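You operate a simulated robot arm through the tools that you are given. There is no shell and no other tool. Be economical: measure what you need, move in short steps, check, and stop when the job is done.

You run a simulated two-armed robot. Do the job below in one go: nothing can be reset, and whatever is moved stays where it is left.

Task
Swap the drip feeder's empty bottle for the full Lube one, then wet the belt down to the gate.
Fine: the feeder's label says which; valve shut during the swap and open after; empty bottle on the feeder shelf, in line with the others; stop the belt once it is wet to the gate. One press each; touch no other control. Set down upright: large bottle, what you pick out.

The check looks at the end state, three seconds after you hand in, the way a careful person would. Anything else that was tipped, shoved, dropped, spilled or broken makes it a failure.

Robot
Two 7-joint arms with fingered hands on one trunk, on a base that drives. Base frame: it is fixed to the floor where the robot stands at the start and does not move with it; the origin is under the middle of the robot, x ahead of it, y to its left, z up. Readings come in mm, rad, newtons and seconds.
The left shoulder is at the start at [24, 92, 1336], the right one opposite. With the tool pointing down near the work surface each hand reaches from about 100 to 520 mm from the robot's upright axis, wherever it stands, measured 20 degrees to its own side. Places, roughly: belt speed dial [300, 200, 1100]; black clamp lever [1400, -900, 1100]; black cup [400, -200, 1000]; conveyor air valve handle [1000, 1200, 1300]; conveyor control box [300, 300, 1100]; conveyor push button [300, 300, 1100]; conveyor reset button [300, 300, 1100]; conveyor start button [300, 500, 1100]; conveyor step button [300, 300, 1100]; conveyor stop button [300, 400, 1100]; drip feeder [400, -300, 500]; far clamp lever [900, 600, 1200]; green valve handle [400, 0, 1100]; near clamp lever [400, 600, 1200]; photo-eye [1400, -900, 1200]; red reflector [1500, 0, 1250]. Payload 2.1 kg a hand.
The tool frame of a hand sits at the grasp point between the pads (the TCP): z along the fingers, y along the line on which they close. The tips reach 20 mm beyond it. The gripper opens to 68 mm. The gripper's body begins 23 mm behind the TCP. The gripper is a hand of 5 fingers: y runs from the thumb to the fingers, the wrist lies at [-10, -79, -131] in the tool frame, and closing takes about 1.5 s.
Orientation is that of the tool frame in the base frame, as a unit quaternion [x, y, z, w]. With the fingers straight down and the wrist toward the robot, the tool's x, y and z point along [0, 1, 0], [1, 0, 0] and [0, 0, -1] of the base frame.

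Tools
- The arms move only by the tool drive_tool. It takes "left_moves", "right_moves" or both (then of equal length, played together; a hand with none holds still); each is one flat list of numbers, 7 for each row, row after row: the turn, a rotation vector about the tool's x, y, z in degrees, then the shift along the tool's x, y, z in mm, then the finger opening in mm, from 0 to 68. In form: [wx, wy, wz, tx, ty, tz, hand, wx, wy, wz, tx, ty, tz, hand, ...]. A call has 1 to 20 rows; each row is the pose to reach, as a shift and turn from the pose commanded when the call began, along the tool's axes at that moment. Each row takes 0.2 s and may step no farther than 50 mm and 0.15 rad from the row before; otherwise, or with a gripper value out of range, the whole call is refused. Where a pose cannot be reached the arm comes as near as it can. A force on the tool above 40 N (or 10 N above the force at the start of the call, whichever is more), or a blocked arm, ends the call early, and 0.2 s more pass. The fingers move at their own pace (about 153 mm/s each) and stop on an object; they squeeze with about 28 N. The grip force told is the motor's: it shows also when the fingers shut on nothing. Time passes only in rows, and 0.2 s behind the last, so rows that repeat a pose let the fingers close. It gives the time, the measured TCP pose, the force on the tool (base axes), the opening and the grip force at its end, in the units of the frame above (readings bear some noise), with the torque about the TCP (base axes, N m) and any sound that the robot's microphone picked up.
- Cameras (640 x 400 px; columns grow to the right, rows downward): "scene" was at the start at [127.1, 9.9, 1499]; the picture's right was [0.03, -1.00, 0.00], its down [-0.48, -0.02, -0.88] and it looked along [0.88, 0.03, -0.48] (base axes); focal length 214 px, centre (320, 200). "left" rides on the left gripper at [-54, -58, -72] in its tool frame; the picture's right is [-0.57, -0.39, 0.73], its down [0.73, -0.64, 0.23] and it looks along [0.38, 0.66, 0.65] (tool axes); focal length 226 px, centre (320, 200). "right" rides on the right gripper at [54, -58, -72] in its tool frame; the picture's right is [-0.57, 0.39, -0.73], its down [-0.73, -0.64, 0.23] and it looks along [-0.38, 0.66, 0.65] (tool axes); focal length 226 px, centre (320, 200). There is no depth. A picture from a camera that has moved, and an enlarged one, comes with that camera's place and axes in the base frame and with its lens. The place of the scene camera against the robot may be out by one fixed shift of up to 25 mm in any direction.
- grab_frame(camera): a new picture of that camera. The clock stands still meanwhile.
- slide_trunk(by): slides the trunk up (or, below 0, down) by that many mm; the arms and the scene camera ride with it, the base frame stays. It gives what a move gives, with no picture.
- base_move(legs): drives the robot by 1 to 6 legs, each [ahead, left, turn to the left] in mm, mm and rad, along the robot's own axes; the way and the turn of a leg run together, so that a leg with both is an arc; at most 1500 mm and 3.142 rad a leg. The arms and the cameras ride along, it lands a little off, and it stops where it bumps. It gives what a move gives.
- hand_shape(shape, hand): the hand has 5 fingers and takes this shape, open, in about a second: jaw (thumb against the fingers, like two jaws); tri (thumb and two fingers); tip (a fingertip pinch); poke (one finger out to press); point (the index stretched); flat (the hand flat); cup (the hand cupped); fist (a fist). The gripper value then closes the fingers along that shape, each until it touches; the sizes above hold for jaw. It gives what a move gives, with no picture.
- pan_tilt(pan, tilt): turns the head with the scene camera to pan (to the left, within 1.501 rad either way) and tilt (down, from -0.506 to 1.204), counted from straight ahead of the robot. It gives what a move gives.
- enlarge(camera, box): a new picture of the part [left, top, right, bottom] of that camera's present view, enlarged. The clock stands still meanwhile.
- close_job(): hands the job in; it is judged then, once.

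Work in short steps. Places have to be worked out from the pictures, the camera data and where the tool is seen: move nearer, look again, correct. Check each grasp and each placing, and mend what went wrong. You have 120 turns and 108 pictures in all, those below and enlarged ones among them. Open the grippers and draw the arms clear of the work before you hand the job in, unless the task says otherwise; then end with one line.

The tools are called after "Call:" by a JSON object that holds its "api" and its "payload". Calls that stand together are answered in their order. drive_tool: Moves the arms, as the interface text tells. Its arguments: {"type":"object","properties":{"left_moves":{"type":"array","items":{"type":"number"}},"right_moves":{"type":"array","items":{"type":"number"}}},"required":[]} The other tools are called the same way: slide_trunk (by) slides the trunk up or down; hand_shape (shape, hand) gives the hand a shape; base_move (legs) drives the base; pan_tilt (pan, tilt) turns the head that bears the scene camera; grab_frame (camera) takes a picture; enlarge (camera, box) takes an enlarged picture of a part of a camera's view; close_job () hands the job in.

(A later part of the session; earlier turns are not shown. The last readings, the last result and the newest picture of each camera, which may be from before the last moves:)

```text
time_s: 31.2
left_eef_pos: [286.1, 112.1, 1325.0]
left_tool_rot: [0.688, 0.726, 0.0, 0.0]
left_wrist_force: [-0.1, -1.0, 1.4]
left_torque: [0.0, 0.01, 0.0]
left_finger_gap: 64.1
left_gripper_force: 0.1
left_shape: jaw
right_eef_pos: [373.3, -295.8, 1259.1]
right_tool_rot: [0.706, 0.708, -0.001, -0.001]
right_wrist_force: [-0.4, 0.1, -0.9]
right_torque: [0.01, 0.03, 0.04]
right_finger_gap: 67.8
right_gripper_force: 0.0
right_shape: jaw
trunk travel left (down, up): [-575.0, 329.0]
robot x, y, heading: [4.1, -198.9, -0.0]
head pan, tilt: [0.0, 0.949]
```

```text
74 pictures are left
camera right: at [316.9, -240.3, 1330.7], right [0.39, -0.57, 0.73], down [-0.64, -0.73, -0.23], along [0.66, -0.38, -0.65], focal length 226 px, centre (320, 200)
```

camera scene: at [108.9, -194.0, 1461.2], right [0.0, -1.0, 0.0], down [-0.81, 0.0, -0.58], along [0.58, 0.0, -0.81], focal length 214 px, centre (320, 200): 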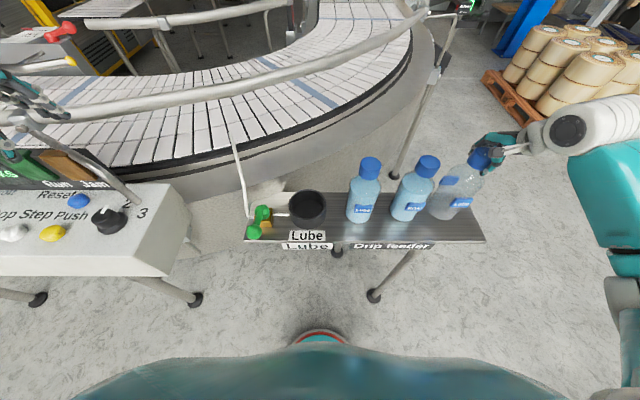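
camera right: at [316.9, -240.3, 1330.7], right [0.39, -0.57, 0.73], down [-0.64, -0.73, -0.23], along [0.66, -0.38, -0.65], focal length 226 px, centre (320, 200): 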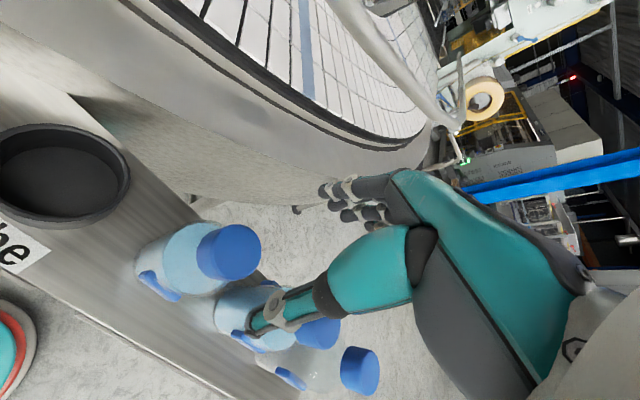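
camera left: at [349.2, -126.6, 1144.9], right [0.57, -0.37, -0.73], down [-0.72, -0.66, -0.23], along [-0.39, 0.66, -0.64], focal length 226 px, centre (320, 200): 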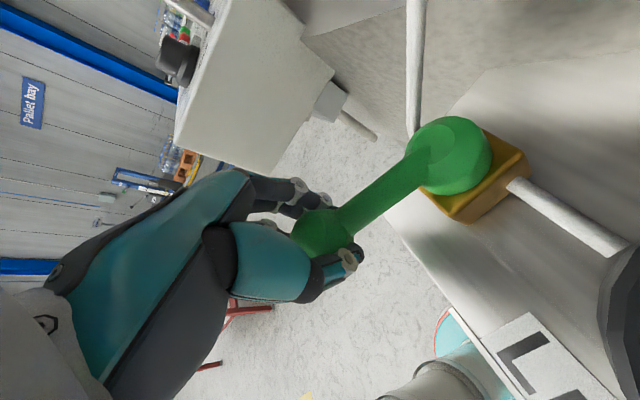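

The cap centre is at [377.5, -294, 1160]. I go down and grip it.

Call:
{"api": "drive_tool", "payload": {"right_moves": [0, 0, 0, 1.5, 4, 40, 68, 0, 0, 0, 1.5, 4, 75, 68, 0, 0, 0, 1.5, 4, 98, 68, 0, 0, 0, 1.5, 4, 98, 10, 0, 0, 0, 1.5, 4, 98, 10, 0, 0, 0, 1.5, 4, 98, 10, 0, 0, 0, 1.5, 4, 98, 10, 0, 0, 0, 1.5, 4, 98, 10]}}

Call:
{"api": "grab_frame", "payload": {"camera": "right"}}

```text
time_s: 33.0
left_eef_pos: [286.6, 109.9, 1323.2]
left_tool_rot: [0.688, 0.726, -0.001, 0.001]
left_wrist_force: [-1.3, 0.9, 0.6]
left_torque: [0.0, -0.02, 0.01]
left_finger_gap: 64.1
left_gripper_force: 0.0
left_shape: jaw
right_eef_pos: [379.0, -292.0, 1160.3]
right_tool_rot: [0.706, 0.708, -0.001, -0.001]
right_wrist_force: [0.5, -0.7, 0.5]
right_torque: [-0.01, 0.0, -0.03]
right_finger_gap: 29.4
right_gripper_force: 27.4
right_shape: jaw
trunk travel left (down, up): [-575.0, 329.0]
robot x, y, heading: [0.3, -203.6, 0.0]
head pan, tilt: [0.0, 0.949]
```

```text
73 pictures are left
camera right: at [322.9, -238.3, 1232.5], right [0.39, -0.57, 0.73], down [-0.64, -0.73, -0.23], along [0.66, -0.38, -0.65], focal length 226 px, centre (320, 200)
```

right: 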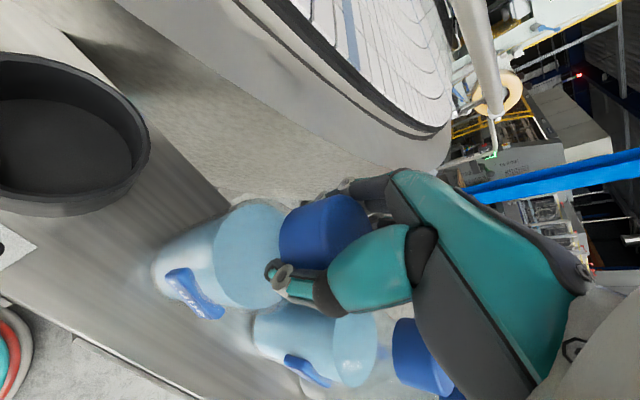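

Gripped as before. I lift about 95 mm and check that the full bottle holds.

Call:
{"api": "drive_tool", "payload": {"right_moves": [0, 0, 0, 0, 0, -10, 8, 0, 0, 0, 0, 0, -25, 8, 0, 0, 0, 0, 0, -45, 8, 0, 0, 0, 0, 0, -70, 8, 0, 0, 0, 0, 0, -95, 8]}}

Call:
{"api": "grab_frame", "payload": {"camera": "scene"}}

Call:
{"api": "grab_frame", "payload": {"camera": "right"}}

```text
time_s: 34.2
left_eef_pos: [287.1, 111.4, 1324.3]
left_tool_rot: [0.688, 0.726, 0.0, 0.0]
left_wrist_force: [-0.1, 0.3, 0.3]
left_torque: [0.05, 0.0, -0.01]
left_finger_gap: 64.0
left_gripper_force: 0.0
left_shape: jaw
right_eef_pos: [380.2, -292.0, 1257.1]
right_tool_rot: [0.707, 0.707, -0.001, -0.001]
right_wrist_force: [0.5, -0.1, -4.5]
right_torque: [0.0, -0.05, -0.01]
right_finger_gap: 29.2
right_gripper_force: 28.3
right_shape: jaw
trunk travel left (down, up): [-575.0, 329.0]
robot x, y, heading: [0.9, -199.2, 0.003]
head pan, tilt: [0.0, 0.949]
```

```text
72 pictures are left
camera scene: at [109.2, -194.1, 1461.2], right [0.0, -1.0, 0.0], down [-0.81, 0.0, -0.58], along [0.58, 0.0, -0.81], focal length 214 px, centre (320, 200)
```

scene: 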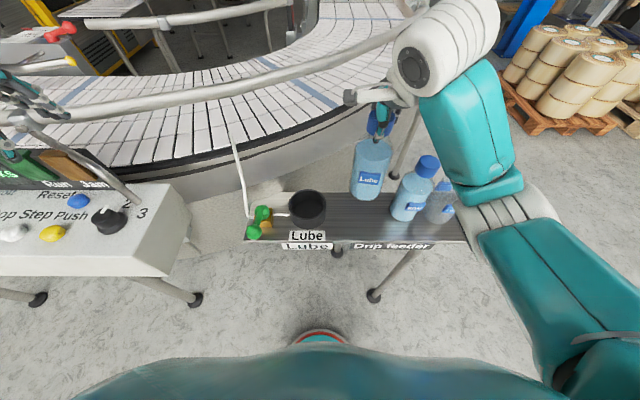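

```text
71 pictures are left
camera right: at [322.8, -238.0, 1329.4], right [0.39, -0.57, 0.73], down [-0.64, -0.73, -0.23], along [0.66, -0.38, -0.65], focal length 226 px, centre (320, 200)
```

right: 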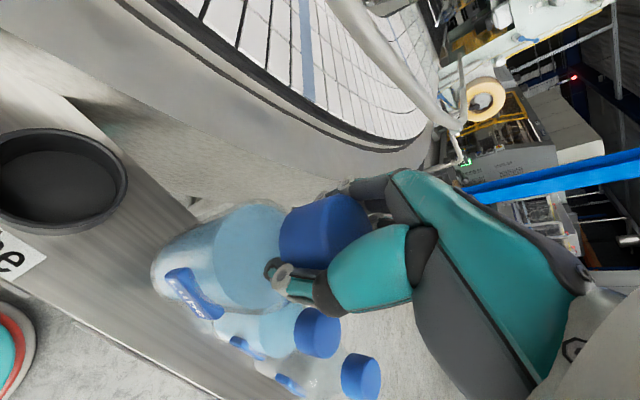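

The full bottle holds at about 4.5 N. I carry it over the cup, to where the hand held the empty one.

Call:
{"api": "drive_tool", "payload": {"right_moves": [0, 0, 0, 25, -1, 0, 8, 0, 0, 0, 55, -2, 0, 8, 0, 0, 0, 85, -3, 0, 8, 0, 0, 0, 110, -4, 0, 8, 0, 0, 0, 123.5, -4, 0, 8, 0, 0, 0, 123.5, -4, 0, 8]}}

Call:
{"api": "grab_frame", "payload": {"camera": "right"}}

Call:
{"api": "enlarge", "payload": {"camera": "scene", "box": [220, 110, 420, 260]}}

Call:
{"api": "grab_frame", "payload": {"camera": "left"}}

```text
time_s: 35.6
left_eef_pos: [287.9, 111.1, 1324.3]
left_tool_rot: [0.688, 0.726, 0.001, 0.0]
left_wrist_force: [-0.8, -0.3, 0.8]
left_torque: [-0.04, -0.01, -0.01]
left_finger_gap: 63.9
left_gripper_force: 0.2
left_shape: jaw
right_eef_pos: [376.7, -169.6, 1258.7]
right_tool_rot: [0.706, 0.708, -0.001, 0.0]
right_wrist_force: [0.9, -0.2, -4.7]
right_torque: [0.01, 0.02, 0.0]
right_finger_gap: 29.4
right_gripper_force: 28.0
right_shape: jaw
trunk travel left (down, up): [-575.0, 329.0]
robot x, y, heading: [-0.9, -201.8, -0.0]
head pan, tilt: [0.0, 0.949]
```

```text
70 pictures are left
camera right: at [320.0, -114.6, 1330.0], right [0.39, -0.57, 0.73], down [-0.64, -0.73, -0.23], along [0.66, -0.38, -0.65], focal length 226 px, centre (320, 200)
```

right: 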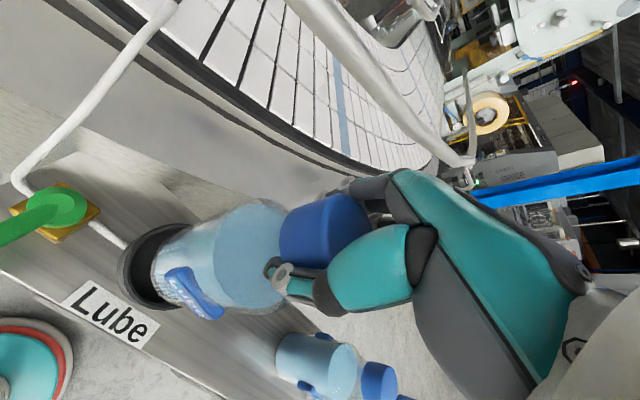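

```text
2.67 times, centred on (320, 185) of scene
camera zoom: at [109.2, -193.9, 1461.2], right [0.0, -1.0, 0.0], down [-0.81, 0.0, -0.58], along [0.58, 0.0, -0.81], focal length 572 px, centre (320, 240)
```

zoom: 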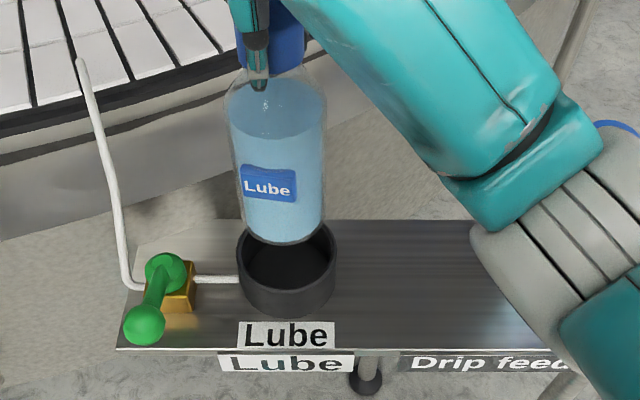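

```text
68 pictures are left
camera left: at [230.5, 53.0, 1396.1], right [-0.36, -0.59, -0.73], down [-0.68, 0.7, -0.23], along [0.64, 0.41, -0.65], focal length 226 px, centre (320, 200)
```

left: 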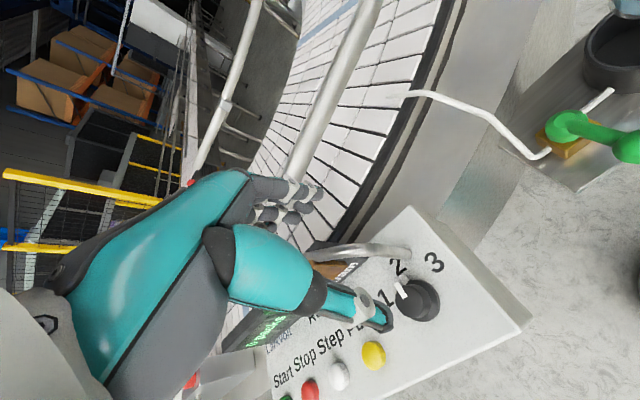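

The cup leaves only about 2–3 mm around the bottle, and the bottle looks about 2 mm too far left. I shift right 2 mm, lower to just above the rim, and look again.

Call:
{"api": "drive_tool", "payload": {"right_moves": [0, 0, 0, -2, 0, 10, 8, 0, 0, 0, -2, 0, 25, 8, 0, 0, 0, -2, 0, 35, 8, 0, 0, 0, -2, 0, 35, 8]}}

Call:
{"api": "enlarge", "payload": {"camera": "scene", "box": [260, 140, 360, 240]}}

Call:
{"api": "enlarge", "payload": {"camera": "right", "box": [80, 180, 280, 340]}}

```text
time_s: 36.6
left_eef_pos: [287.2, 110.4, 1324.5]
left_tool_rot: [0.688, 0.726, 0.0, 0.0]
left_wrist_force: [0.1, 0.5, 0.4]
left_torque: [0.02, -0.01, -0.02]
left_finger_gap: 63.7
left_gripper_force: 0.2
left_shape: jaw
right_eef_pos: [375.4, -171.5, 1221.4]
right_tool_rot: [0.706, 0.708, -0.001, -0.001]
right_wrist_force: [0.3, 0.1, -5.1]
right_torque: [0.04, -0.02, -0.02]
right_finger_gap: 28.8
right_gripper_force: 28.2
right_shape: jaw
trunk travel left (down, up): [-575.0, 329.0]
robot x, y, heading: [0.5, -198.4, 0.002]
head pan, tilt: [0.0, 0.949]
```

```text
4.00 times, centred on (310, 190) of scene
camera zoom: at [109.2, -193.8, 1461.2], right [0.0, -1.0, 0.0], down [-0.81, 0.0, -0.58], along [0.58, 0.0, -0.81], focal length 858 px, centre (360, 240)
```

zoom: 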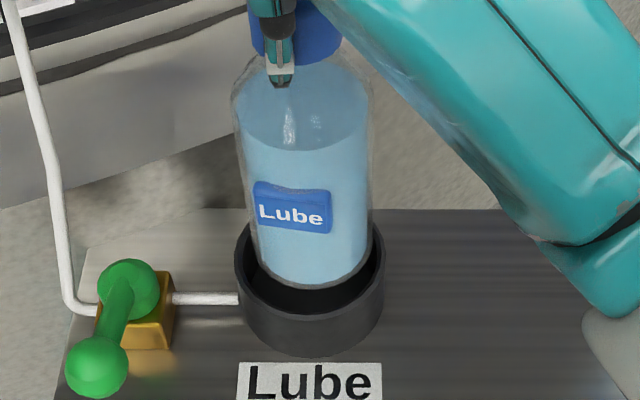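

```text
2.50 times, centred on (180, 260) of right
camera zoom: at [318.9, -116.5, 1292.9], right [0.39, -0.57, 0.73], down [-0.64, -0.73, -0.23], along [0.66, -0.38, -0.65], focal length 565 px, centre (670, 50)
```

zoom: 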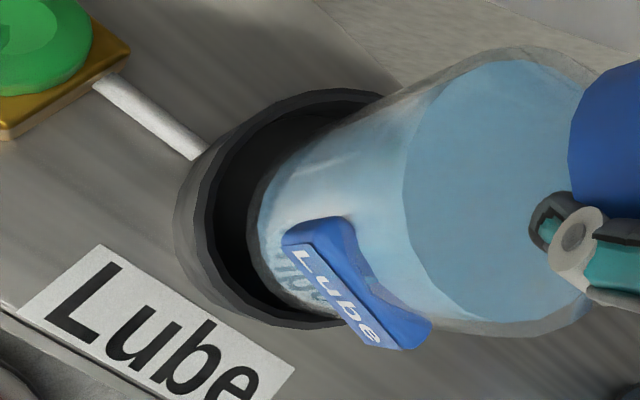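

It is near the centre, perhaps 2 mm too far right now. I correct by 1.5 mm and lower slowly into the cup, watching the force.

Call:
{"api": "drive_tool", "payload": {"right_moves": [0, 0, 0, 1.5, 0, 4, 8, 0, 0, 0, 1.5, 0, 9, 8, 0, 0, 0, 1.5, 0, 14, 8, 0, 0, 0, 1.5, 0, 19, 8, 0, 0, 0, 1.5, 0, 24, 8]}}

Call:
{"api": "enlarge", "payload": {"camera": "scene", "box": [260, 140, 360, 240]}}

```text
time_s: 37.9
left_eef_pos: [287.0, 111.0, 1323.2]
left_tool_rot: [0.688, 0.726, 0.0, 0.0]
left_wrist_force: [1.2, 0.2, 0.6]
left_torque: [0.02, 0.0, 0.0]
left_finger_gap: 63.6
left_gripper_force: 0.0
left_shape: jaw
right_eef_pos: [376.7, -169.9, 1197.6]
right_tool_rot: [0.707, 0.708, 0.0, 0.0]
right_wrist_force: [1.3, -0.3, -5.0]
right_torque: [0.02, 0.03, 0.01]
right_finger_gap: 28.9
right_gripper_force: 28.0
right_shape: jaw
trunk travel left (down, up): [-575.0, 329.0]
robot x, y, heading: [0.4, -201.7, -0.003]
head pan, tilt: [0.0, 0.949]
```

```text
4.00 times, centred on (310, 190) of scene
camera zoom: at [109.2, -193.8, 1461.2], right [0.0, -1.0, 0.0], down [-0.81, 0.0, -0.58], along [0.58, 0.0, -0.81], focal length 858 px, centre (360, 240)
```

zoom: 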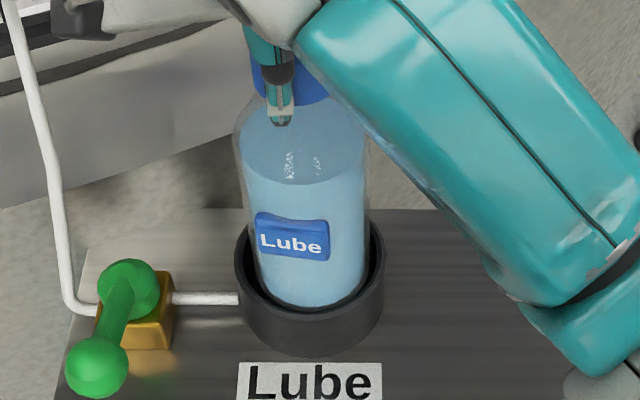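

The bottle is entering the cup with even gaps and no contact force. I lower it the rest of the way.

Call:
{"api": "drive_tool", "payload": {"right_moves": [0, 0, 0, 0, 0, 6, 8, 0, 0, 0, 0, 0, 12, 8, 0, 0, 0, 0, 0, 18, 8, 0, 0, 0, 0, 0, 24, 8, 0, 0, 0, 0, 0, 28, 8, 0, 0, 0, 0, 0, 30, 8]}}

```text
time_s: 39.2
left_eef_pos: [286.8, 110.8, 1323.8]
left_tool_rot: [0.688, 0.726, 0.0, 0.0]
left_wrist_force: [0.9, 0.3, -0.3]
left_torque: [-0.02, 0.0, 0.03]
left_finger_gap: 63.7
left_gripper_force: 0.0
left_shape: jaw
right_eef_pos: [376.4, -169.8, 1167.0]
right_tool_rot: [0.706, 0.708, -0.001, -0.001]
right_wrist_force: [-0.3, 0.0, -5.0]
right_torque: [0.04, 0.03, 0.0]
right_finger_gap: 28.8
right_gripper_force: 28.3
right_shape: jaw
trunk travel left (down, up): [-575.0, 329.0]
robot x, y, heading: [1.2, -199.8, -0.003]
head pan, tilt: [0.0, 0.949]
```

Not seated yet, since the bottle's weight still hangs on the hand. I go down in 2 mm steps.

Call:
{"api": "drive_tool", "payload": {"right_moves": [0, 0, 0, 0, 0, 2, 8, 0, 0, 0, 0, 0, 3, 8, 0, 0, 0, 0, 0, 3, 8]}}

```text
time_s: 40.0
left_eef_pos: [286.5, 110.5, 1323.1]
left_tool_rot: [0.688, 0.726, 0.0, 0.0]
left_wrist_force: [0.9, 0.5, 0.1]
left_torque: [0.02, 0.01, 0.01]
left_finger_gap: 64.1
left_gripper_force: 0.1
left_shape: jaw
right_eef_pos: [376.1, -169.1, 1164.3]
right_tool_rot: [0.707, 0.708, 0.0, 0.0]
right_wrist_force: [-0.5, -0.2, -3.5]
right_torque: [0.0, -0.04, 0.0]
right_finger_gap: 28.5
right_gripper_force: 27.8
right_shape: jaw
trunk travel left (down, up): [-575.0, 329.0]
robot x, y, heading: [-1.1, -199.4, -0.002]
head pan, tilt: [0.0, 0.949]
```

The weight is starting to come off the hand. I lower a bit more.

Call:
{"api": "drive_tool", "payload": {"right_moves": [0, 0, 0, 0, 0, 1, 8, 0, 0, 0, 0, 0, 2, 8, 0, 0, 0, 0, 0, 2, 8]}}

```text
time_s: 40.9
left_eef_pos: [285.2, 111.8, 1324.9]
left_tool_rot: [0.688, 0.726, 0.0, 0.0]
left_wrist_force: [0.0, -0.2, 0.0]
left_torque: [-0.01, 0.01, 0.01]
left_finger_gap: 64.0
left_gripper_force: 0.0
left_shape: jaw
right_eef_pos: [375.7, -169.3, 1162.6]
right_tool_rot: [0.707, 0.708, 0.0, 0.0]
right_wrist_force: [-1.5, -0.6, 6.1]
right_torque: [0.01, -0.05, 0.02]
right_finger_gap: 28.8
right_gripper_force: 27.6
right_shape: jaw
trunk travel left (down, up): [-575.0, 329.0]
robot x, y, heading: [2.7, -201.6, 0.004]
head pan, tilt: [0.0, 0.949]
```

The bottle is seated. I release it and draw the right hand up and back to the right.

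Call:
{"api": "drive_tool", "payload": {"right_moves": [0, 0, 0, 0, 0, -1, 30, 0, 0, 0, 0, 0, -1, 45, 0, 0, 0, 0, 0, -1, 68, 0, 0, 0, 0, 0, -1, 68, 0, 0, 0, 0, 0, -25, 68, 0, 0, 0, 0, 0, -65, 68, 0, 0, 0, 0, 0, -105, 68, 0, 0, 0, 0, 0, -145, 68, 0, 0, 0, -30, 0, -180, 68, 0, 0, 0, -70, -5, -210, 68, 0, 0, 0, -110, -10, -225, 68, 0, 0, 0, -145, -13, -225, 68]}}

Call:
{"api": "enlarge", "payload": {"camera": "scene", "box": [220, 110, 520, 290]}}

```text
refused: row 10 steps farther than a row can; nothing moved
```

```text
2.13 times, centred on (370, 200) of scene
camera zoom: at [108.1, -193.9, 1461.3], right [0.0, -1.0, 0.0], down [-0.81, 0.0, -0.58], along [0.58, 0.0, -0.81], focal length 458 px, centre (213, 200)
```

zoom: 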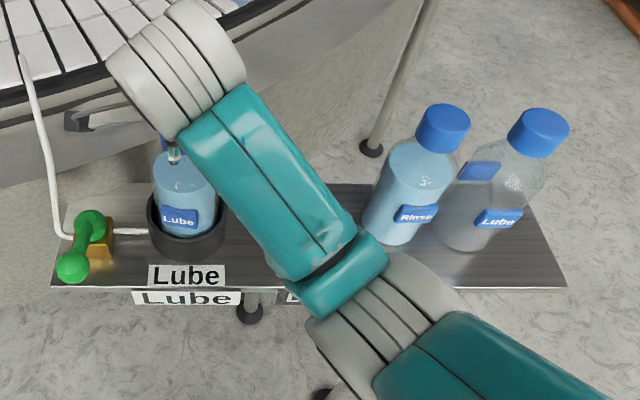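

One step was too long, so I repeat with shorter ones.

Call:
{"api": "drive_tool", "payload": {"right_moves": [0, 0, 0, 0, 0, -1, 30, 0, 0, 0, 0, 0, -1, 45, 0, 0, 0, 0, 0, -1, 68, 0, 0, 0, 0, 0, -1, 68, 0, 0, 0, 0, 0, -25, 68, 0, 0, 0, 0, 0, -60, 68, 0, 0, 0, 0, 0, -100, 68, 0, 0, 0, 0, 0, -140, 68, 0, 0, 0, -25, 0, -175, 68, 0, 0, 0, -60, -4, -200, 68, 0, 0, 0, -100, -8, -215, 68, 0, 0, 0, -140, -13, -225, 68]}}

Call:
{"api": "enlarge", "payload": {"camera": "scene", "box": [220, 110, 520, 290]}}

```text
time_s: 43.5
left_eef_pos: [285.7, 111.0, 1325.0]
left_tool_rot: [0.687, 0.726, 0.001, 0.001]
left_wrist_force: [0.3, 0.3, -0.3]
left_torque: [-0.02, 0.0, 0.02]
left_finger_gap: 63.9
left_gripper_force: 0.0
left_shape: jaw
right_eef_pos: [411.8, -324.8, 1392.3]
right_tool_rot: [0.706, 0.708, 0.0, 0.0]
right_wrist_force: [0.7, 0.2, 0.0]
right_torque: [0.02, 0.0, 0.02]
right_finger_gap: 67.9
right_gripper_force: 0.1
right_shape: jaw
right hand out of reach, approached as far as the arm can: row 8, 9, 10, 11, 12
trunk travel left (down, up): [-575.0, 329.0]
robot x, y, heading: [-2.6, -200.8, -0.001]
head pan, tilt: [0.0, 0.949]
```

```text
2.13 times, centred on (370, 200) of scene
camera zoom: at [108.6, -194.3, 1461.2], right [0.0, -1.0, 0.0], down [-0.81, 0.0, -0.58], along [0.58, 0.0, -0.81], focal length 458 px, centre (213, 200)
```

zoom: 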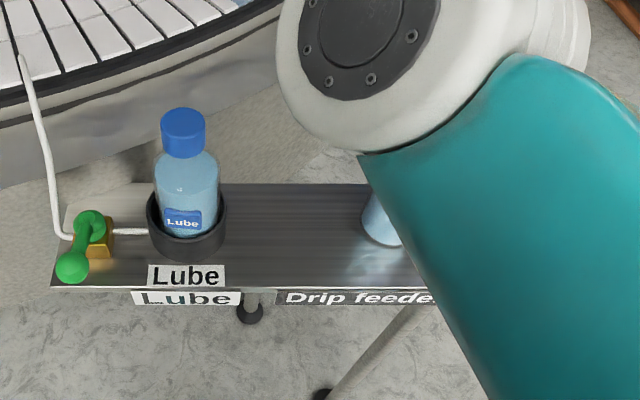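

The full Lube stands upright in the feeder cup. Next I bring the left hand back over the shut lever's knob, near [293, -70, 1077], with the same yaw as when I let go.

Call:
{"api": "drive_tool", "payload": {"left_moves": [0, 0, -8, -15, 0, 0, 64, 0, 0, -16, -35, 0, 0, 64, 0, 0, -24, -55, 0, 0, 64, 0, 0, -32, -75, 0, 10, 64, 0, 0, -40, -95, -1, 30, 64, 0, 0, -48, -115, -1, 50, 64, 0, 0, -56, -135, -2, 75, 64, 0, 0, -64, -155, -2, 100, 64, 0, 0, -72, -172, -3, 130, 64, 0, 0, -80, -181, -3, 155, 64, 0, 0, -88, -181, -3, 180, 64]}}

Call:
{"api": "grab_frame", "payload": {"camera": "left"}}

```text
time_s: 45.9
left_eef_pos: [293.9, -71.6, 1143.8]
left_tool_rot: [-0.011, 1.0, 0.0, 0.0]
left_wrist_force: [0.0, 0.9, -0.1]
left_torque: [-0.03, 0.0, 0.06]
left_finger_gap: 64.2
left_gripper_force: 0.1
left_shape: jaw
right_eef_pos: [412.5, -323.6, 1392.5]
right_tool_rot: [0.706, 0.708, 0.0, 0.001]
right_wrist_force: [-0.6, -0.2, -0.1]
right_torque: [-0.03, 0.02, 0.0]
right_finger_gap: 67.6
right_gripper_force: 0.1
right_shape: jaw
trunk travel left (down, up): [-575.0, 329.0]
robot x, y, heading: [-0.4, -203.2, -0.001]
head pan, tilt: [0.0, 0.949]
```

```text
62 pictures are left
camera left: at [349.2, -127.7, 1215.6], right [0.57, -0.37, -0.73], down [-0.72, -0.66, -0.23], along [-0.39, 0.66, -0.65], focal length 226 px, centre (320, 200)
```

left: 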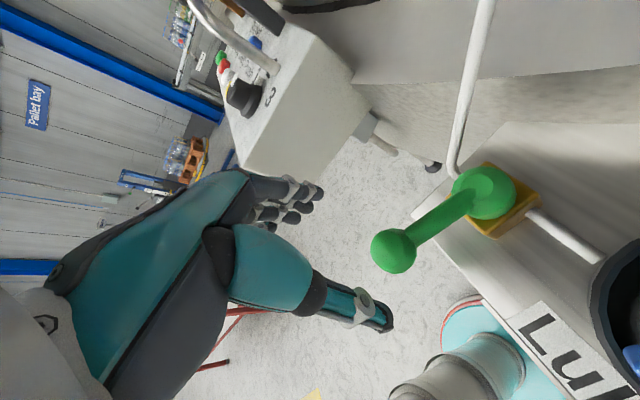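

The knob is at about [295, -69, 1077], right under the hand. I descend and grip it.

Call:
{"api": "drive_tool", "payload": {"left_moves": [0, 0, 0, 0, 2, 35, 60, 0, 0, 0, 0, 2, 60, 60, 0, 0, 0, 0, 2, 71, 60, 0, 0, 0, 0, 2, 71, 8, 0, 0, 0, 0, 2, 71, 8, 0, 0, 0, 0, 2, 71, 8, 0, 0, 0, 0, 2, 71, 8]}}

```text
time_s: 47.5
left_eef_pos: [294.4, -68.4, 1072.2]
left_tool_rot: [-0.009, 1.0, 0.0, -0.001]
left_wrist_force: [-1.9, 0.7, -15.3]
left_torque: [0.01, -0.03, -0.04]
left_finger_gap: 18.3
left_gripper_force: 28.1
left_shape: jaw
right_eef_pos: [413.8, -323.0, 1393.1]
right_tool_rot: [0.706, 0.708, 0.0, 0.0]
right_wrist_force: [0.1, -0.4, 0.5]
right_torque: [-0.02, 0.04, 0.0]
right_finger_gap: 68.1
right_gripper_force: 0.0
right_shape: jaw
trunk travel left (down, up): [-575.0, 329.0]
robot x, y, heading: [-0.5, -202.9, 0.003]
head pan, tilt: [0.0, 0.949]
```

Gripped. I swing the lever back along its arc until it lies along the pipe again.

Call:
{"api": "drive_tool", "payload": {"left_moves": [0, 0, 8, 0, 8.1, 0, 8, 0, 0, 16, -0.9, 16.2, 0, 8, 0, 0, 24, -3, 24, 0, 8, 0, 0, 32, -6.2, 31.5, 0, 8, 0, 0, 40, -10.4, 38.5, 0, 8, 0, 0, 48, -15.5, 44.7, 0, 8, 0, 0, 56, -21.4, 50.3, 0, 8, 0, 0, 64, -28.1, 55, 0, 8, 0, 0, 72, -35.3, 58.6, 0, 8, 0, 0, 80, -43, 61.3, 0, 8, 0, 0, 88, -51, 62.8, 0, 8, 0, 0, 91, -54, 63, 0, 8]}}

Call:
{"api": "grab_frame", "payload": {"camera": "left"}}

```text
time_s: 50.0
left_eef_pos: [346.2, -4.2, 1071.6]
left_tool_rot: [0.707, 0.708, 0.0, 0.0]
left_wrist_force: [-0.9, 4.8, -17.4]
left_torque: [0.07, 0.0, 0.04]
left_finger_gap: 17.9
left_gripper_force: 28.2
left_shape: jaw
right_eef_pos: [414.6, -322.1, 1393.2]
right_tool_rot: [0.707, 0.707, -0.001, 0.001]
right_wrist_force: [0.1, -0.5, 0.2]
right_torque: [0.0, 0.0, 0.0]
right_finger_gap: 67.7
right_gripper_force: 0.1
right_shape: jaw
trunk travel left (down, up): [-575.0, 329.0]
robot x, y, heading: [0.6, -202.2, 0.0]
head pan, tilt: [0.0, 0.949]
```

```text
61 pictures are left
camera left: at [287.5, -58.0, 1144.7], right [-0.39, -0.57, -0.73], down [-0.64, 0.73, -0.23], along [0.66, 0.38, -0.65], focal length 226 px, centre (320, 200)
```

left: 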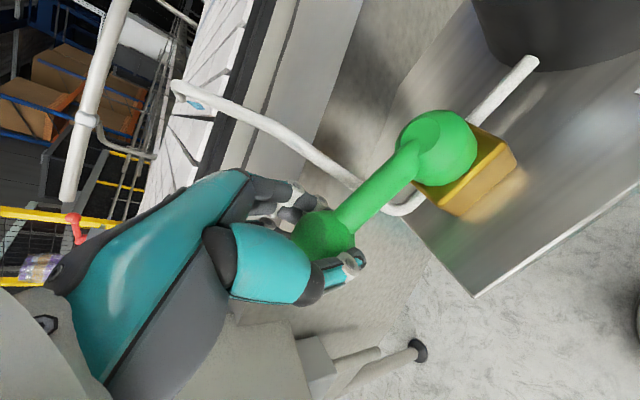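

The lever is back as at first and a drop shows at the tube's end, so the valve is open. I release and lift the left hand straight off.

Call:
{"api": "drive_tool", "payload": {"left_moves": [0, 0, 0, 0, 0, 0, 50, 0, 0, 0, 0, 0, 0, 64, 0, 0, 0, 0, 0, 0, 64, 0, 0, 0, 0, 0, -30, 64, 0, 0, 0, 0, 0, -70, 64, 0, 0, 0, 10, 0, -115, 64, 0, 0, 0, 30, 0, -160, 64, 0, 0, 0, 50, -10, -205, 64, 0, 0, 0, 70, -20, -245, 64]}}

Call:
{"api": "base_move", "payload": {"legs": [[0, 380, 0]]}}

Call:
{"api": "pan_tilt", "payload": {"pan": 0.3, "tilt": 0.9}}

Call:
{"api": "grab_frame", "payload": {"camera": "scene"}}

Call:
{"api": "grab_frame", "payload": {"camera": "left"}}

```text
refused: row 8 steps farther than a row can; nothing moved
```

```text
time_s: 51.3
left_eef_pos: [344.6, 73.4, 1076.4]
left_tool_rot: [0.717, 0.697, -0.004, 0.007]
left_wrist_force: [-0.4, -5.7, 0.2]
left_torque: [0.27, 0.0, -0.06]
left_finger_gap: 12.0
left_gripper_force: 28.1
left_shape: jaw
right_eef_pos: [412.7, -237.1, 1392.4]
right_tool_rot: [0.707, 0.707, 0.0, -0.001]
right_wrist_force: [0.3, 0.5, -0.6]
right_torque: [-0.02, 0.0, -0.04]
right_finger_gap: 67.8
right_gripper_force: 0.0
right_shape: jaw
trunk travel left (down, up): [-575.0, 329.0]
robot x, y, heading: [-1.5, -116.3, -0.003]
head pan, tilt: [0.0, 0.949]
stopped in leg 1: the force on the tool passed its limit at 74 N (the readings are from after the stop); the commanded pose is now the measured one
```

```text
time_s: 52.1
left_eef_pos: [344.8, 72.9, 1075.3]
left_tool_rot: [0.716, 0.698, -0.003, 0.007]
left_wrist_force: [0.7, -8.5, -1.4]
left_torque: [0.3, 0.05, -0.1]
left_finger_gap: 12.2
left_gripper_force: 28.0
left_shape: jaw
right_eef_pos: [413.4, -238.0, 1393.2]
right_tool_rot: [0.707, 0.707, 0.0, -0.001]
right_wrist_force: [0.5, -0.1, 0.4]
right_torque: [0.01, 0.0, 0.0]
right_finger_gap: 67.8
right_gripper_force: 0.1
right_shape: jaw
trunk travel left (down, up): [-575.0, 329.0]
robot x, y, heading: [2.3, -114.3, 0.002]
head pan, tilt: [0.3, 0.901]
```

```text
60 pictures are left
camera scene: at [108.3, -85.1, 1464.8], right [0.3, -0.96, 0.0], down [-0.75, -0.23, -0.62], along [0.59, 0.18, -0.78], focal length 214 px, centre (320, 200)
```

scene: 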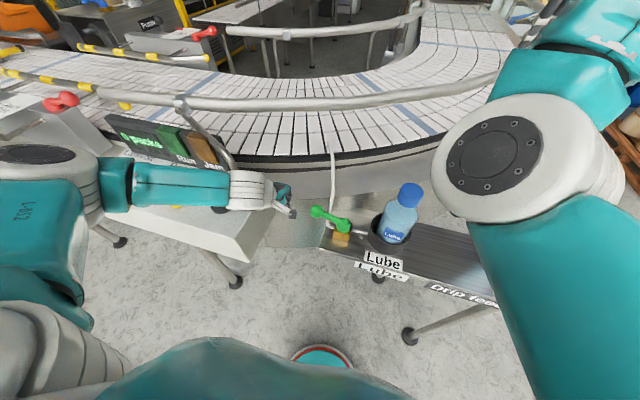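

```text
59 pictures are left
camera left: at [285.0, 21.5, 1147.8], right [-0.4, -0.57, -0.72], down [-0.62, 0.75, -0.24], along [0.68, 0.35, -0.65], focal length 226 px, centre (320, 200)
```

left: 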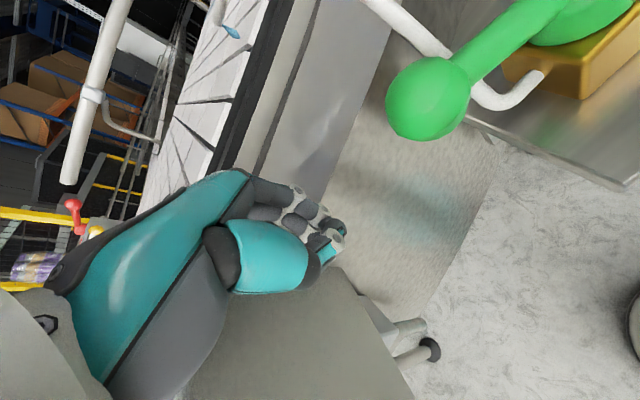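

My mistake: the lift was refused and the drive still ran, so the hand slid off the knob and came up against the control box. I back off 15 mm to the right, rise clear, and inspect the lever, shelf and box.

Call:
{"api": "drive_tool", "payload": {"left_moves": [0, 0, 0, -10, 0, 0, 12, 0, 0, 0, -15, 0, -5, 12, 0, 0, 0, -15, 0, -30, 12, 0, 0, 0, -15, 0, -70, 20, 0, 0, 0, -15, 0, -110, 20, 0, 0, 0, -15, 0, -150, 20, 0, 0, 0, -15, 0, -190, 20, 0, 0, 0, -15, 0, -230, 20]}}

Call:
{"api": "grab_frame", "payload": {"camera": "scene"}}

Call:
{"api": "grab_frame", "payload": {"camera": "left"}}

```text
time_s: 53.9
left_eef_pos: [344.2, 61.7, 1306.2]
left_tool_rot: [0.716, 0.698, -0.004, 0.007]
left_wrist_force: [0.3, -0.6, 0.3]
left_torque: [0.01, 0.0, -0.02]
left_finger_gap: 19.8
left_gripper_force: 0.1
left_shape: jaw
right_eef_pos: [411.9, -236.2, 1392.9]
right_tool_rot: [0.707, 0.707, -0.001, 0.0]
right_wrist_force: [0.4, 0.0, -0.6]
right_torque: [0.02, 0.0, -0.04]
right_finger_gap: 67.8
right_gripper_force: 0.2
right_shape: jaw
trunk travel left (down, up): [-575.0, 329.0]
robot x, y, heading: [4.7, -114.5, -0.002]
head pan, tilt: [0.3, 0.901]
```

```text
58 pictures are left
camera scene: at [108.2, -83.5, 1464.8], right [0.3, -0.95, 0.0], down [-0.75, -0.23, -0.62], along [0.59, 0.18, -0.78], focal length 214 px, centre (320, 200)
```

scene: 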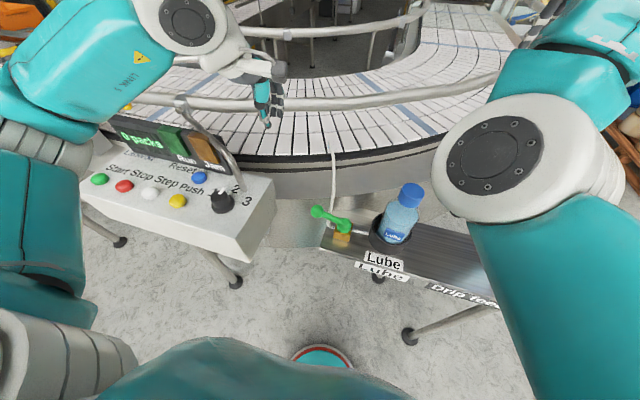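

```text
57 pictures are left
camera left: at [283.2, 10.2, 1378.5], right [-0.4, -0.57, -0.72], down [-0.62, 0.75, -0.24], along [0.68, 0.35, -0.65], focal length 226 px, centre (320, 200)
```

left: 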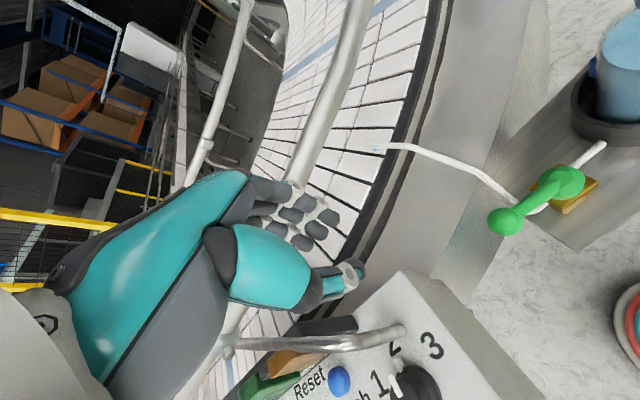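

Everything stands as before: the lever lies along the pipe, and the bottle and box are unmoved. I drive left about 285 mm to reach the buttons.

Call:
{"api": "base_move", "payload": {"legs": [[0, 285, 0]]}}

Call:
{"api": "pan_tilt", "payload": {"pan": 0.6, "tilt": 1.0}}

Call:
{"api": "grab_frame", "payload": {"camera": "scene"}}

Call:
{"api": "grab_frame", "payload": {"camera": "left"}}

```text
time_s: 55.9
left_eef_pos: [343.9, 357.5, 1304.7]
left_tool_rot: [0.717, 0.697, -0.004, 0.008]
left_wrist_force: [-0.3, -0.4, -0.4]
left_torque: [0.0, 0.01, -0.01]
left_finger_gap: 19.7
left_gripper_force: 0.0
left_shape: jaw
right_eef_pos: [412.0, 59.2, 1393.1]
right_tool_rot: [0.708, 0.706, 0.0, 0.0]
right_wrist_force: [-0.1, 0.6, -0.3]
right_torque: [0.01, -0.02, -0.02]
right_finger_gap: 68.1
right_gripper_force: 0.0
right_shape: jaw
trunk travel left (down, up): [-575.0, 329.0]
robot x, y, heading: [-0.3, 183.8, -0.0]
head pan, tilt: [0.3, 0.901]
```

```text
time_s: 56.7
left_eef_pos: [343.6, 357.5, 1305.6]
left_tool_rot: [0.717, 0.697, -0.004, 0.008]
left_wrist_force: [-0.2, -0.4, -0.6]
left_torque: [-0.01, -0.02, 0.02]
left_finger_gap: 19.8
left_gripper_force: 0.1
left_shape: jaw
right_eef_pos: [412.6, 58.9, 1393.2]
right_tool_rot: [0.708, 0.707, 0.001, 0.0]
right_wrist_force: [-0.3, -0.3, -0.9]
right_torque: [0.0, 0.0, 0.03]
right_finger_gap: 67.8
right_gripper_force: 0.1
right_shape: jaw
trunk travel left (down, up): [-575.0, 329.0]
robot x, y, heading: [-1.4, 182.3, -0.003]
head pan, tilt: [0.6, 1.0]
```

```text
56 pictures are left
camera scene: at [93.6, 229.5, 1457.6], right [0.56, -0.83, 0.0], down [-0.7, -0.47, -0.54], along [0.45, 0.3, -0.84], focal length 214 px, centre (320, 200)
```

scene: 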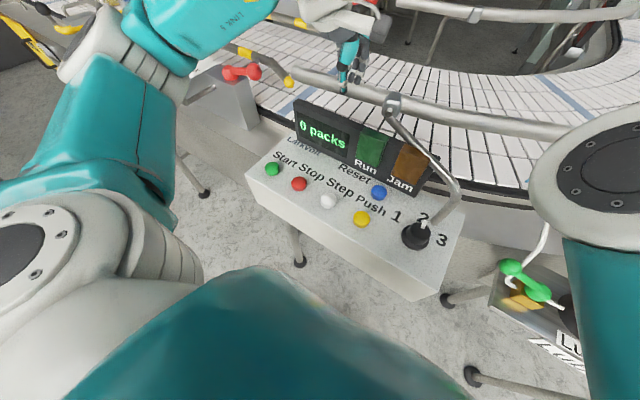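

```text
55 pictures are left
camera left: at [283.6, 305.6, 1378.0], right [-0.4, -0.57, -0.72], down [-0.62, 0.75, -0.25], along [0.68, 0.35, -0.65], focal length 226 px, centre (320, 200)
```

left: 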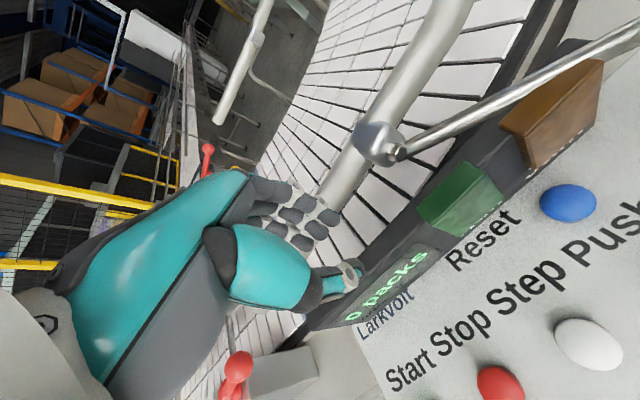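

I estimate Start at about [257, 457] and Stop at about [260, 391], near z 1130. I set the left hand to the poke shape and bring it over toward Start to see where the fingertip is.

Call:
{"api": "hand_shape", "payload": {"hand": "left", "shape": "poke"}}

Call:
{"api": "drive_tool", "payload": {"left_moves": [0, 0, 0, 30, -25, 0, 0, 0, 0, 0, 60, -50, 0, 0, 0, 0, 0, 90, -75, 0, 0, 0, 0, 0, 97, -87, 30, 0, 0, 0, 0, 97, -87, 60, 0]}}

Call:
{"api": "grab_frame", "payload": {"camera": "left"}}

Call:
{"api": "enlarge", "payload": {"camera": "scene", "box": [200, 20, 480, 280]}}

```text
time_s: 57.6
left_eef_pos: [344.7, 357.2, 1305.4]
left_tool_rot: [0.717, 0.697, -0.005, 0.009]
left_wrist_force: [0.1, -0.6, 0.7]
left_torque: [-0.01, 0.0, 0.04]
left_finger_gap: 0.0
left_gripper_force: 0.1
left_shape: poke
right_eef_pos: [412.4, 58.8, 1391.6]
right_tool_rot: [0.708, 0.707, 0.0, 0.0]
right_wrist_force: [0.0, 0.4, -0.5]
right_torque: [-0.01, -0.02, -0.01]
right_finger_gap: 68.0
right_gripper_force: 0.0
right_shape: jaw
trunk travel left (down, up): [-575.0, 329.0]
robot x, y, heading: [0.4, 182.2, -0.001]
head pan, tilt: [0.6, 1.0]
```

```text
time_s: 58.8
left_eef_pos: [260.1, 456.6, 1242.0]
left_tool_rot: [0.717, 0.697, -0.004, 0.008]
left_wrist_force: [-0.6, -0.4, 0.4]
left_torque: [-0.02, 0.0, -0.05]
left_finger_gap: 0.1
left_gripper_force: 0.0
left_shape: poke
right_eef_pos: [413.9, 58.0, 1392.5]
right_tool_rot: [0.708, 0.706, 0.0, 0.0]
right_wrist_force: [-0.4, -0.1, -0.3]
right_torque: [-0.02, -0.02, -0.03]
right_finger_gap: 67.9
right_gripper_force: 0.0
right_shape: jaw
trunk travel left (down, up): [-575.0, 329.0]
robot x, y, heading: [0.8, 185.9, -0.0]
head pan, tilt: [0.6, 1.0]
```

```text
54 pictures are left
camera left: at [199.3, 405.1, 1314.7], right [-0.4, -0.57, -0.72], down [-0.62, 0.75, -0.25], along [0.68, 0.35, -0.65], focal length 226 px, centre (320, 200)
```

left: 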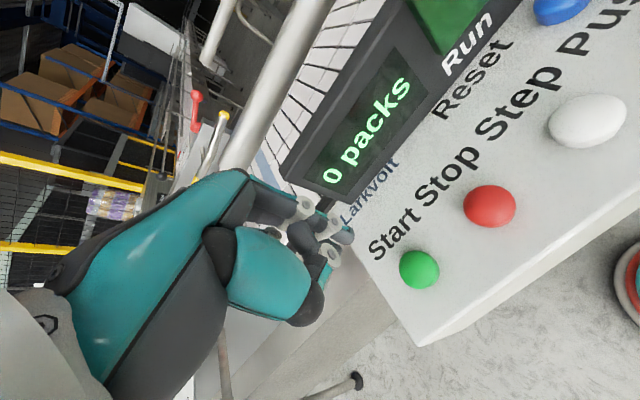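

```text
1.54 times, centred on (340, 150) of scene
camera zoom: at [93.5, 229.5, 1457.6], right [0.56, -0.83, 0.0], down [-0.69, -0.47, -0.54], along [0.45, 0.3, -0.84], focal length 330 px, centre (289, 277)
```

zoom: 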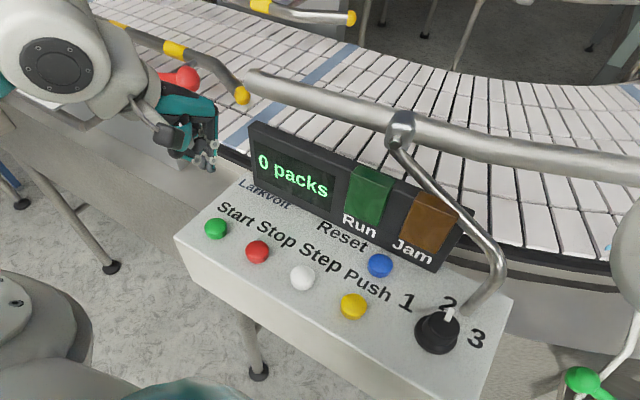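

Stop is now at [258.5, 396, 1121] and Start at [257.5, 467, 1121]. I open the poke value to see whether the finger stretches, and look closely at the hand.

Call:
{"api": "drive_tool", "payload": {"left_moves": [0, 0, 0, 0, 0, 0, 68, 0, 0, 0, 0, 0, 0, 68, 0, 0, 0, 0, 0, 0, 68]}}

Call:
{"api": "enlarge", "payload": {"camera": "left", "box": [200, 160, 440, 340]}}

Call:
{"api": "enlarge", "payload": {"camera": "scene", "box": [240, 40, 360, 200]}}

```text
time_s: 59.6
left_eef_pos: [261.1, 456.2, 1241.9]
left_tool_rot: [0.717, 0.697, -0.004, 0.009]
left_wrist_force: [0.0, 0.8, 0.2]
left_torque: [0.0, -0.04, 0.01]
left_finger_gap: 0.0
left_gripper_force: 0.1
left_shape: poke
right_eef_pos: [411.6, 58.4, 1392.9]
right_tool_rot: [0.707, 0.707, -0.001, 0.0]
right_wrist_force: [0.6, -0.7, -0.3]
right_torque: [0.0, 0.01, 0.01]
right_finger_gap: 67.9
right_gripper_force: 0.1
right_shape: jaw
trunk travel left (down, up): [-575.0, 329.0]
robot x, y, heading: [-0.9, 181.7, 0.005]
head pan, tilt: [0.6, 1.0]
```

```text
2.22 times, centred on (320, 250) of left
camera zoom: at [199.4, 405.1, 1315.0], right [-0.4, -0.57, -0.72], down [-0.62, 0.75, -0.25], along [0.68, 0.35, -0.65], focal length 502 px, centre (320, 89)
```

zoom: 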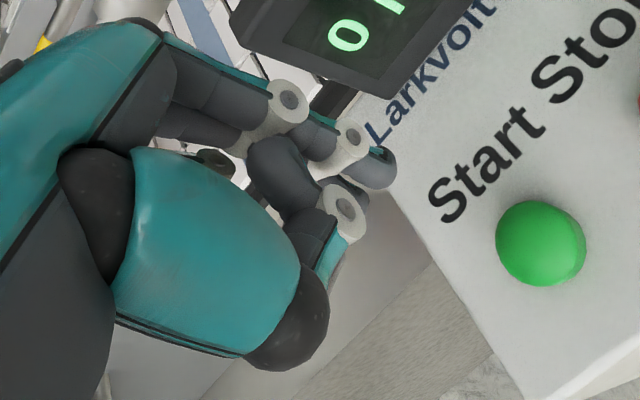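

```text
2.50 times, centred on (300, 120) of scene
camera zoom: at [93.4, 229.5, 1457.6], right [0.56, -0.83, 0.0], down [-0.69, -0.47, -0.54], along [0.45, 0.3, -0.84], focal length 536 px, centre (370, 400)
```

zoom: 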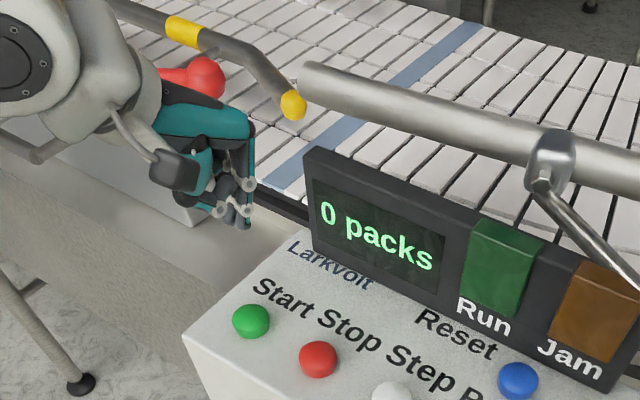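

The index fingertip triangulates to about 24 mm ahead of, 16 mm left of and 52 mm below the TCP. I bring it over Start, keep 15–20 mm of height, and check.

Call:
{"api": "drive_tool", "payload": {"left_moves": [0, 0, 0, -5, -26, 0, 0, 0, 0, 0, -5, -26, 25, 0, 0, 0, 0, -5, -26, 45, 0]}}

Call:
{"api": "enlarge", "payload": {"camera": "left", "box": [240, 120, 480, 300]}}

Call:
{"api": "enlarge", "payload": {"camera": "scene", "box": [220, 90, 340, 210]}}

```text
time_s: 60.4
left_eef_pos: [234.4, 448.7, 1198.1]
left_tool_rot: [0.717, 0.697, -0.004, 0.008]
left_wrist_force: [0.2, -0.7, -0.6]
left_torque: [0.04, 0.01, -0.01]
left_finger_gap: 0.0
left_gripper_force: 0.0
left_shape: poke
right_eef_pos: [413.1, 58.2, 1392.3]
right_tool_rot: [0.707, 0.707, 0.0, -0.001]
right_wrist_force: [1.0, -0.4, -0.2]
right_torque: [-0.01, 0.0, 0.03]
right_finger_gap: 67.9
right_gripper_force: 0.1
right_shape: jaw
trunk travel left (down, up): [-575.0, 329.0]
robot x, y, heading: [-4.1, 180.6, -0.003]
head pan, tilt: [0.6, 1.0]
```

```text
2.22 times, centred on (360, 210) of left
camera zoom: at [172.9, 398.0, 1270.5], right [-0.4, -0.57, -0.72], down [-0.62, 0.75, -0.25], along [0.68, 0.35, -0.65], focal length 502 px, centre (231, 178)
```

zoom: 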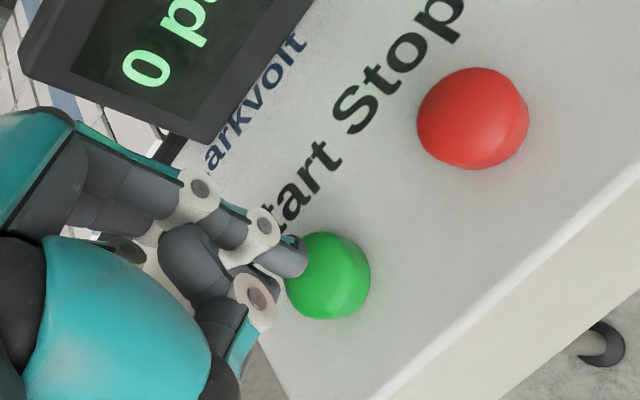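

```text
3.33 times, centred on (280, 150) of scene
camera zoom: at [93.4, 229.5, 1457.6], right [0.56, -0.83, 0.0], down [-0.69, -0.47, -0.54], along [0.45, 0.3, -0.84], focal length 715 px, centre (453, 367)
```

zoom: 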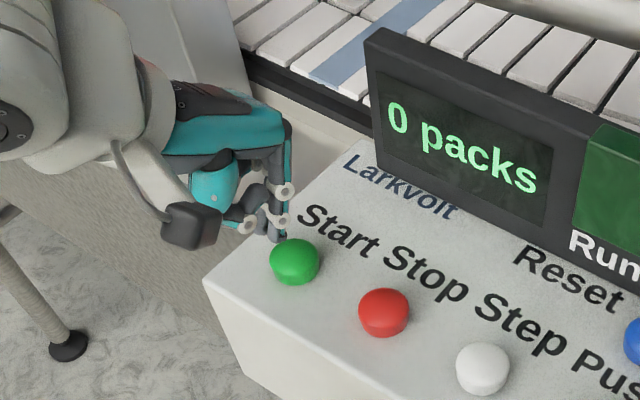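

The tip is about 20 mm above the button and some 6–8 mm short of its centre at [256, 465, 1127]. I correct, lower a little, and check again.

Call:
{"api": "drive_tool", "payload": {"left_moves": [0, 0, 0, 6, 3, 0, 0, 0, 0, 0, 6, 3, 11, 0]}}

Call:
{"api": "enlarge", "payload": {"camera": "left", "box": [280, 160, 440, 280]}}

Call:
{"api": "enlarge", "payload": {"camera": "scene", "box": [240, 130, 320, 200]}}

```text
time_s: 61.0
left_eef_pos: [236.9, 456.5, 1186.8]
left_tool_rot: [0.717, 0.697, -0.005, 0.008]
left_wrist_force: [0.1, -1.3, -0.3]
left_torque: [-0.01, 0.02, -0.02]
left_finger_gap: 0.0
left_gripper_force: 0.1
left_shape: poke
right_eef_pos: [412.6, 59.1, 1393.2]
right_tool_rot: [0.707, 0.707, 0.0, 0.0]
right_wrist_force: [-0.8, 0.4, 1.2]
right_torque: [0.04, 0.0, 0.0]
right_finger_gap: 67.8
right_gripper_force: 0.0
right_shape: jaw
trunk travel left (down, up): [-575.0, 329.0]
robot x, y, heading: [-0.4, 181.0, -0.002]
head pan, tilt: [0.6, 1.0]
```

```text
3.33 times, centred on (360, 220) of left
camera zoom: at [176.0, 404.1, 1259.4], right [-0.4, -0.57, -0.72], down [-0.62, 0.75, -0.25], along [0.68, 0.35, -0.65], focal length 754 px, centre (187, 133)
```

zoom: 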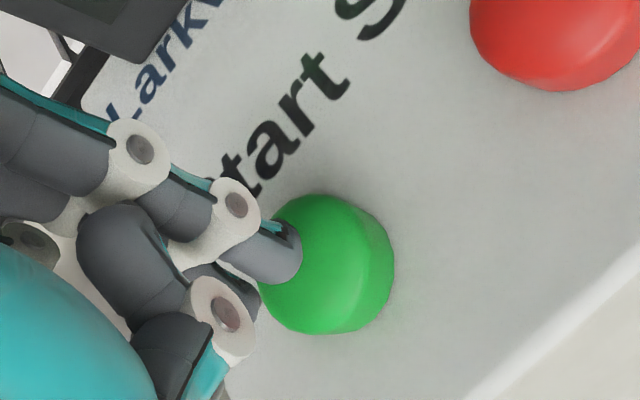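

```text
5.71 times, centred on (280, 165) of scene
camera zoom: at [93.5, 229.6, 1457.6], right [0.56, -0.83, 0.0], down [-0.69, -0.47, -0.54], along [0.45, 0.3, -0.84], focal length 1226 px, centre (549, 400)
```

zoom: 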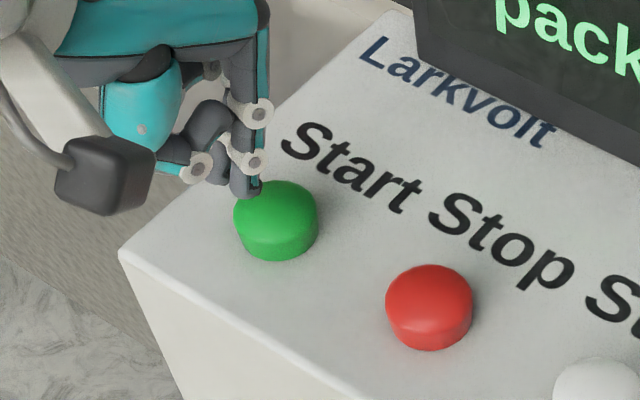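

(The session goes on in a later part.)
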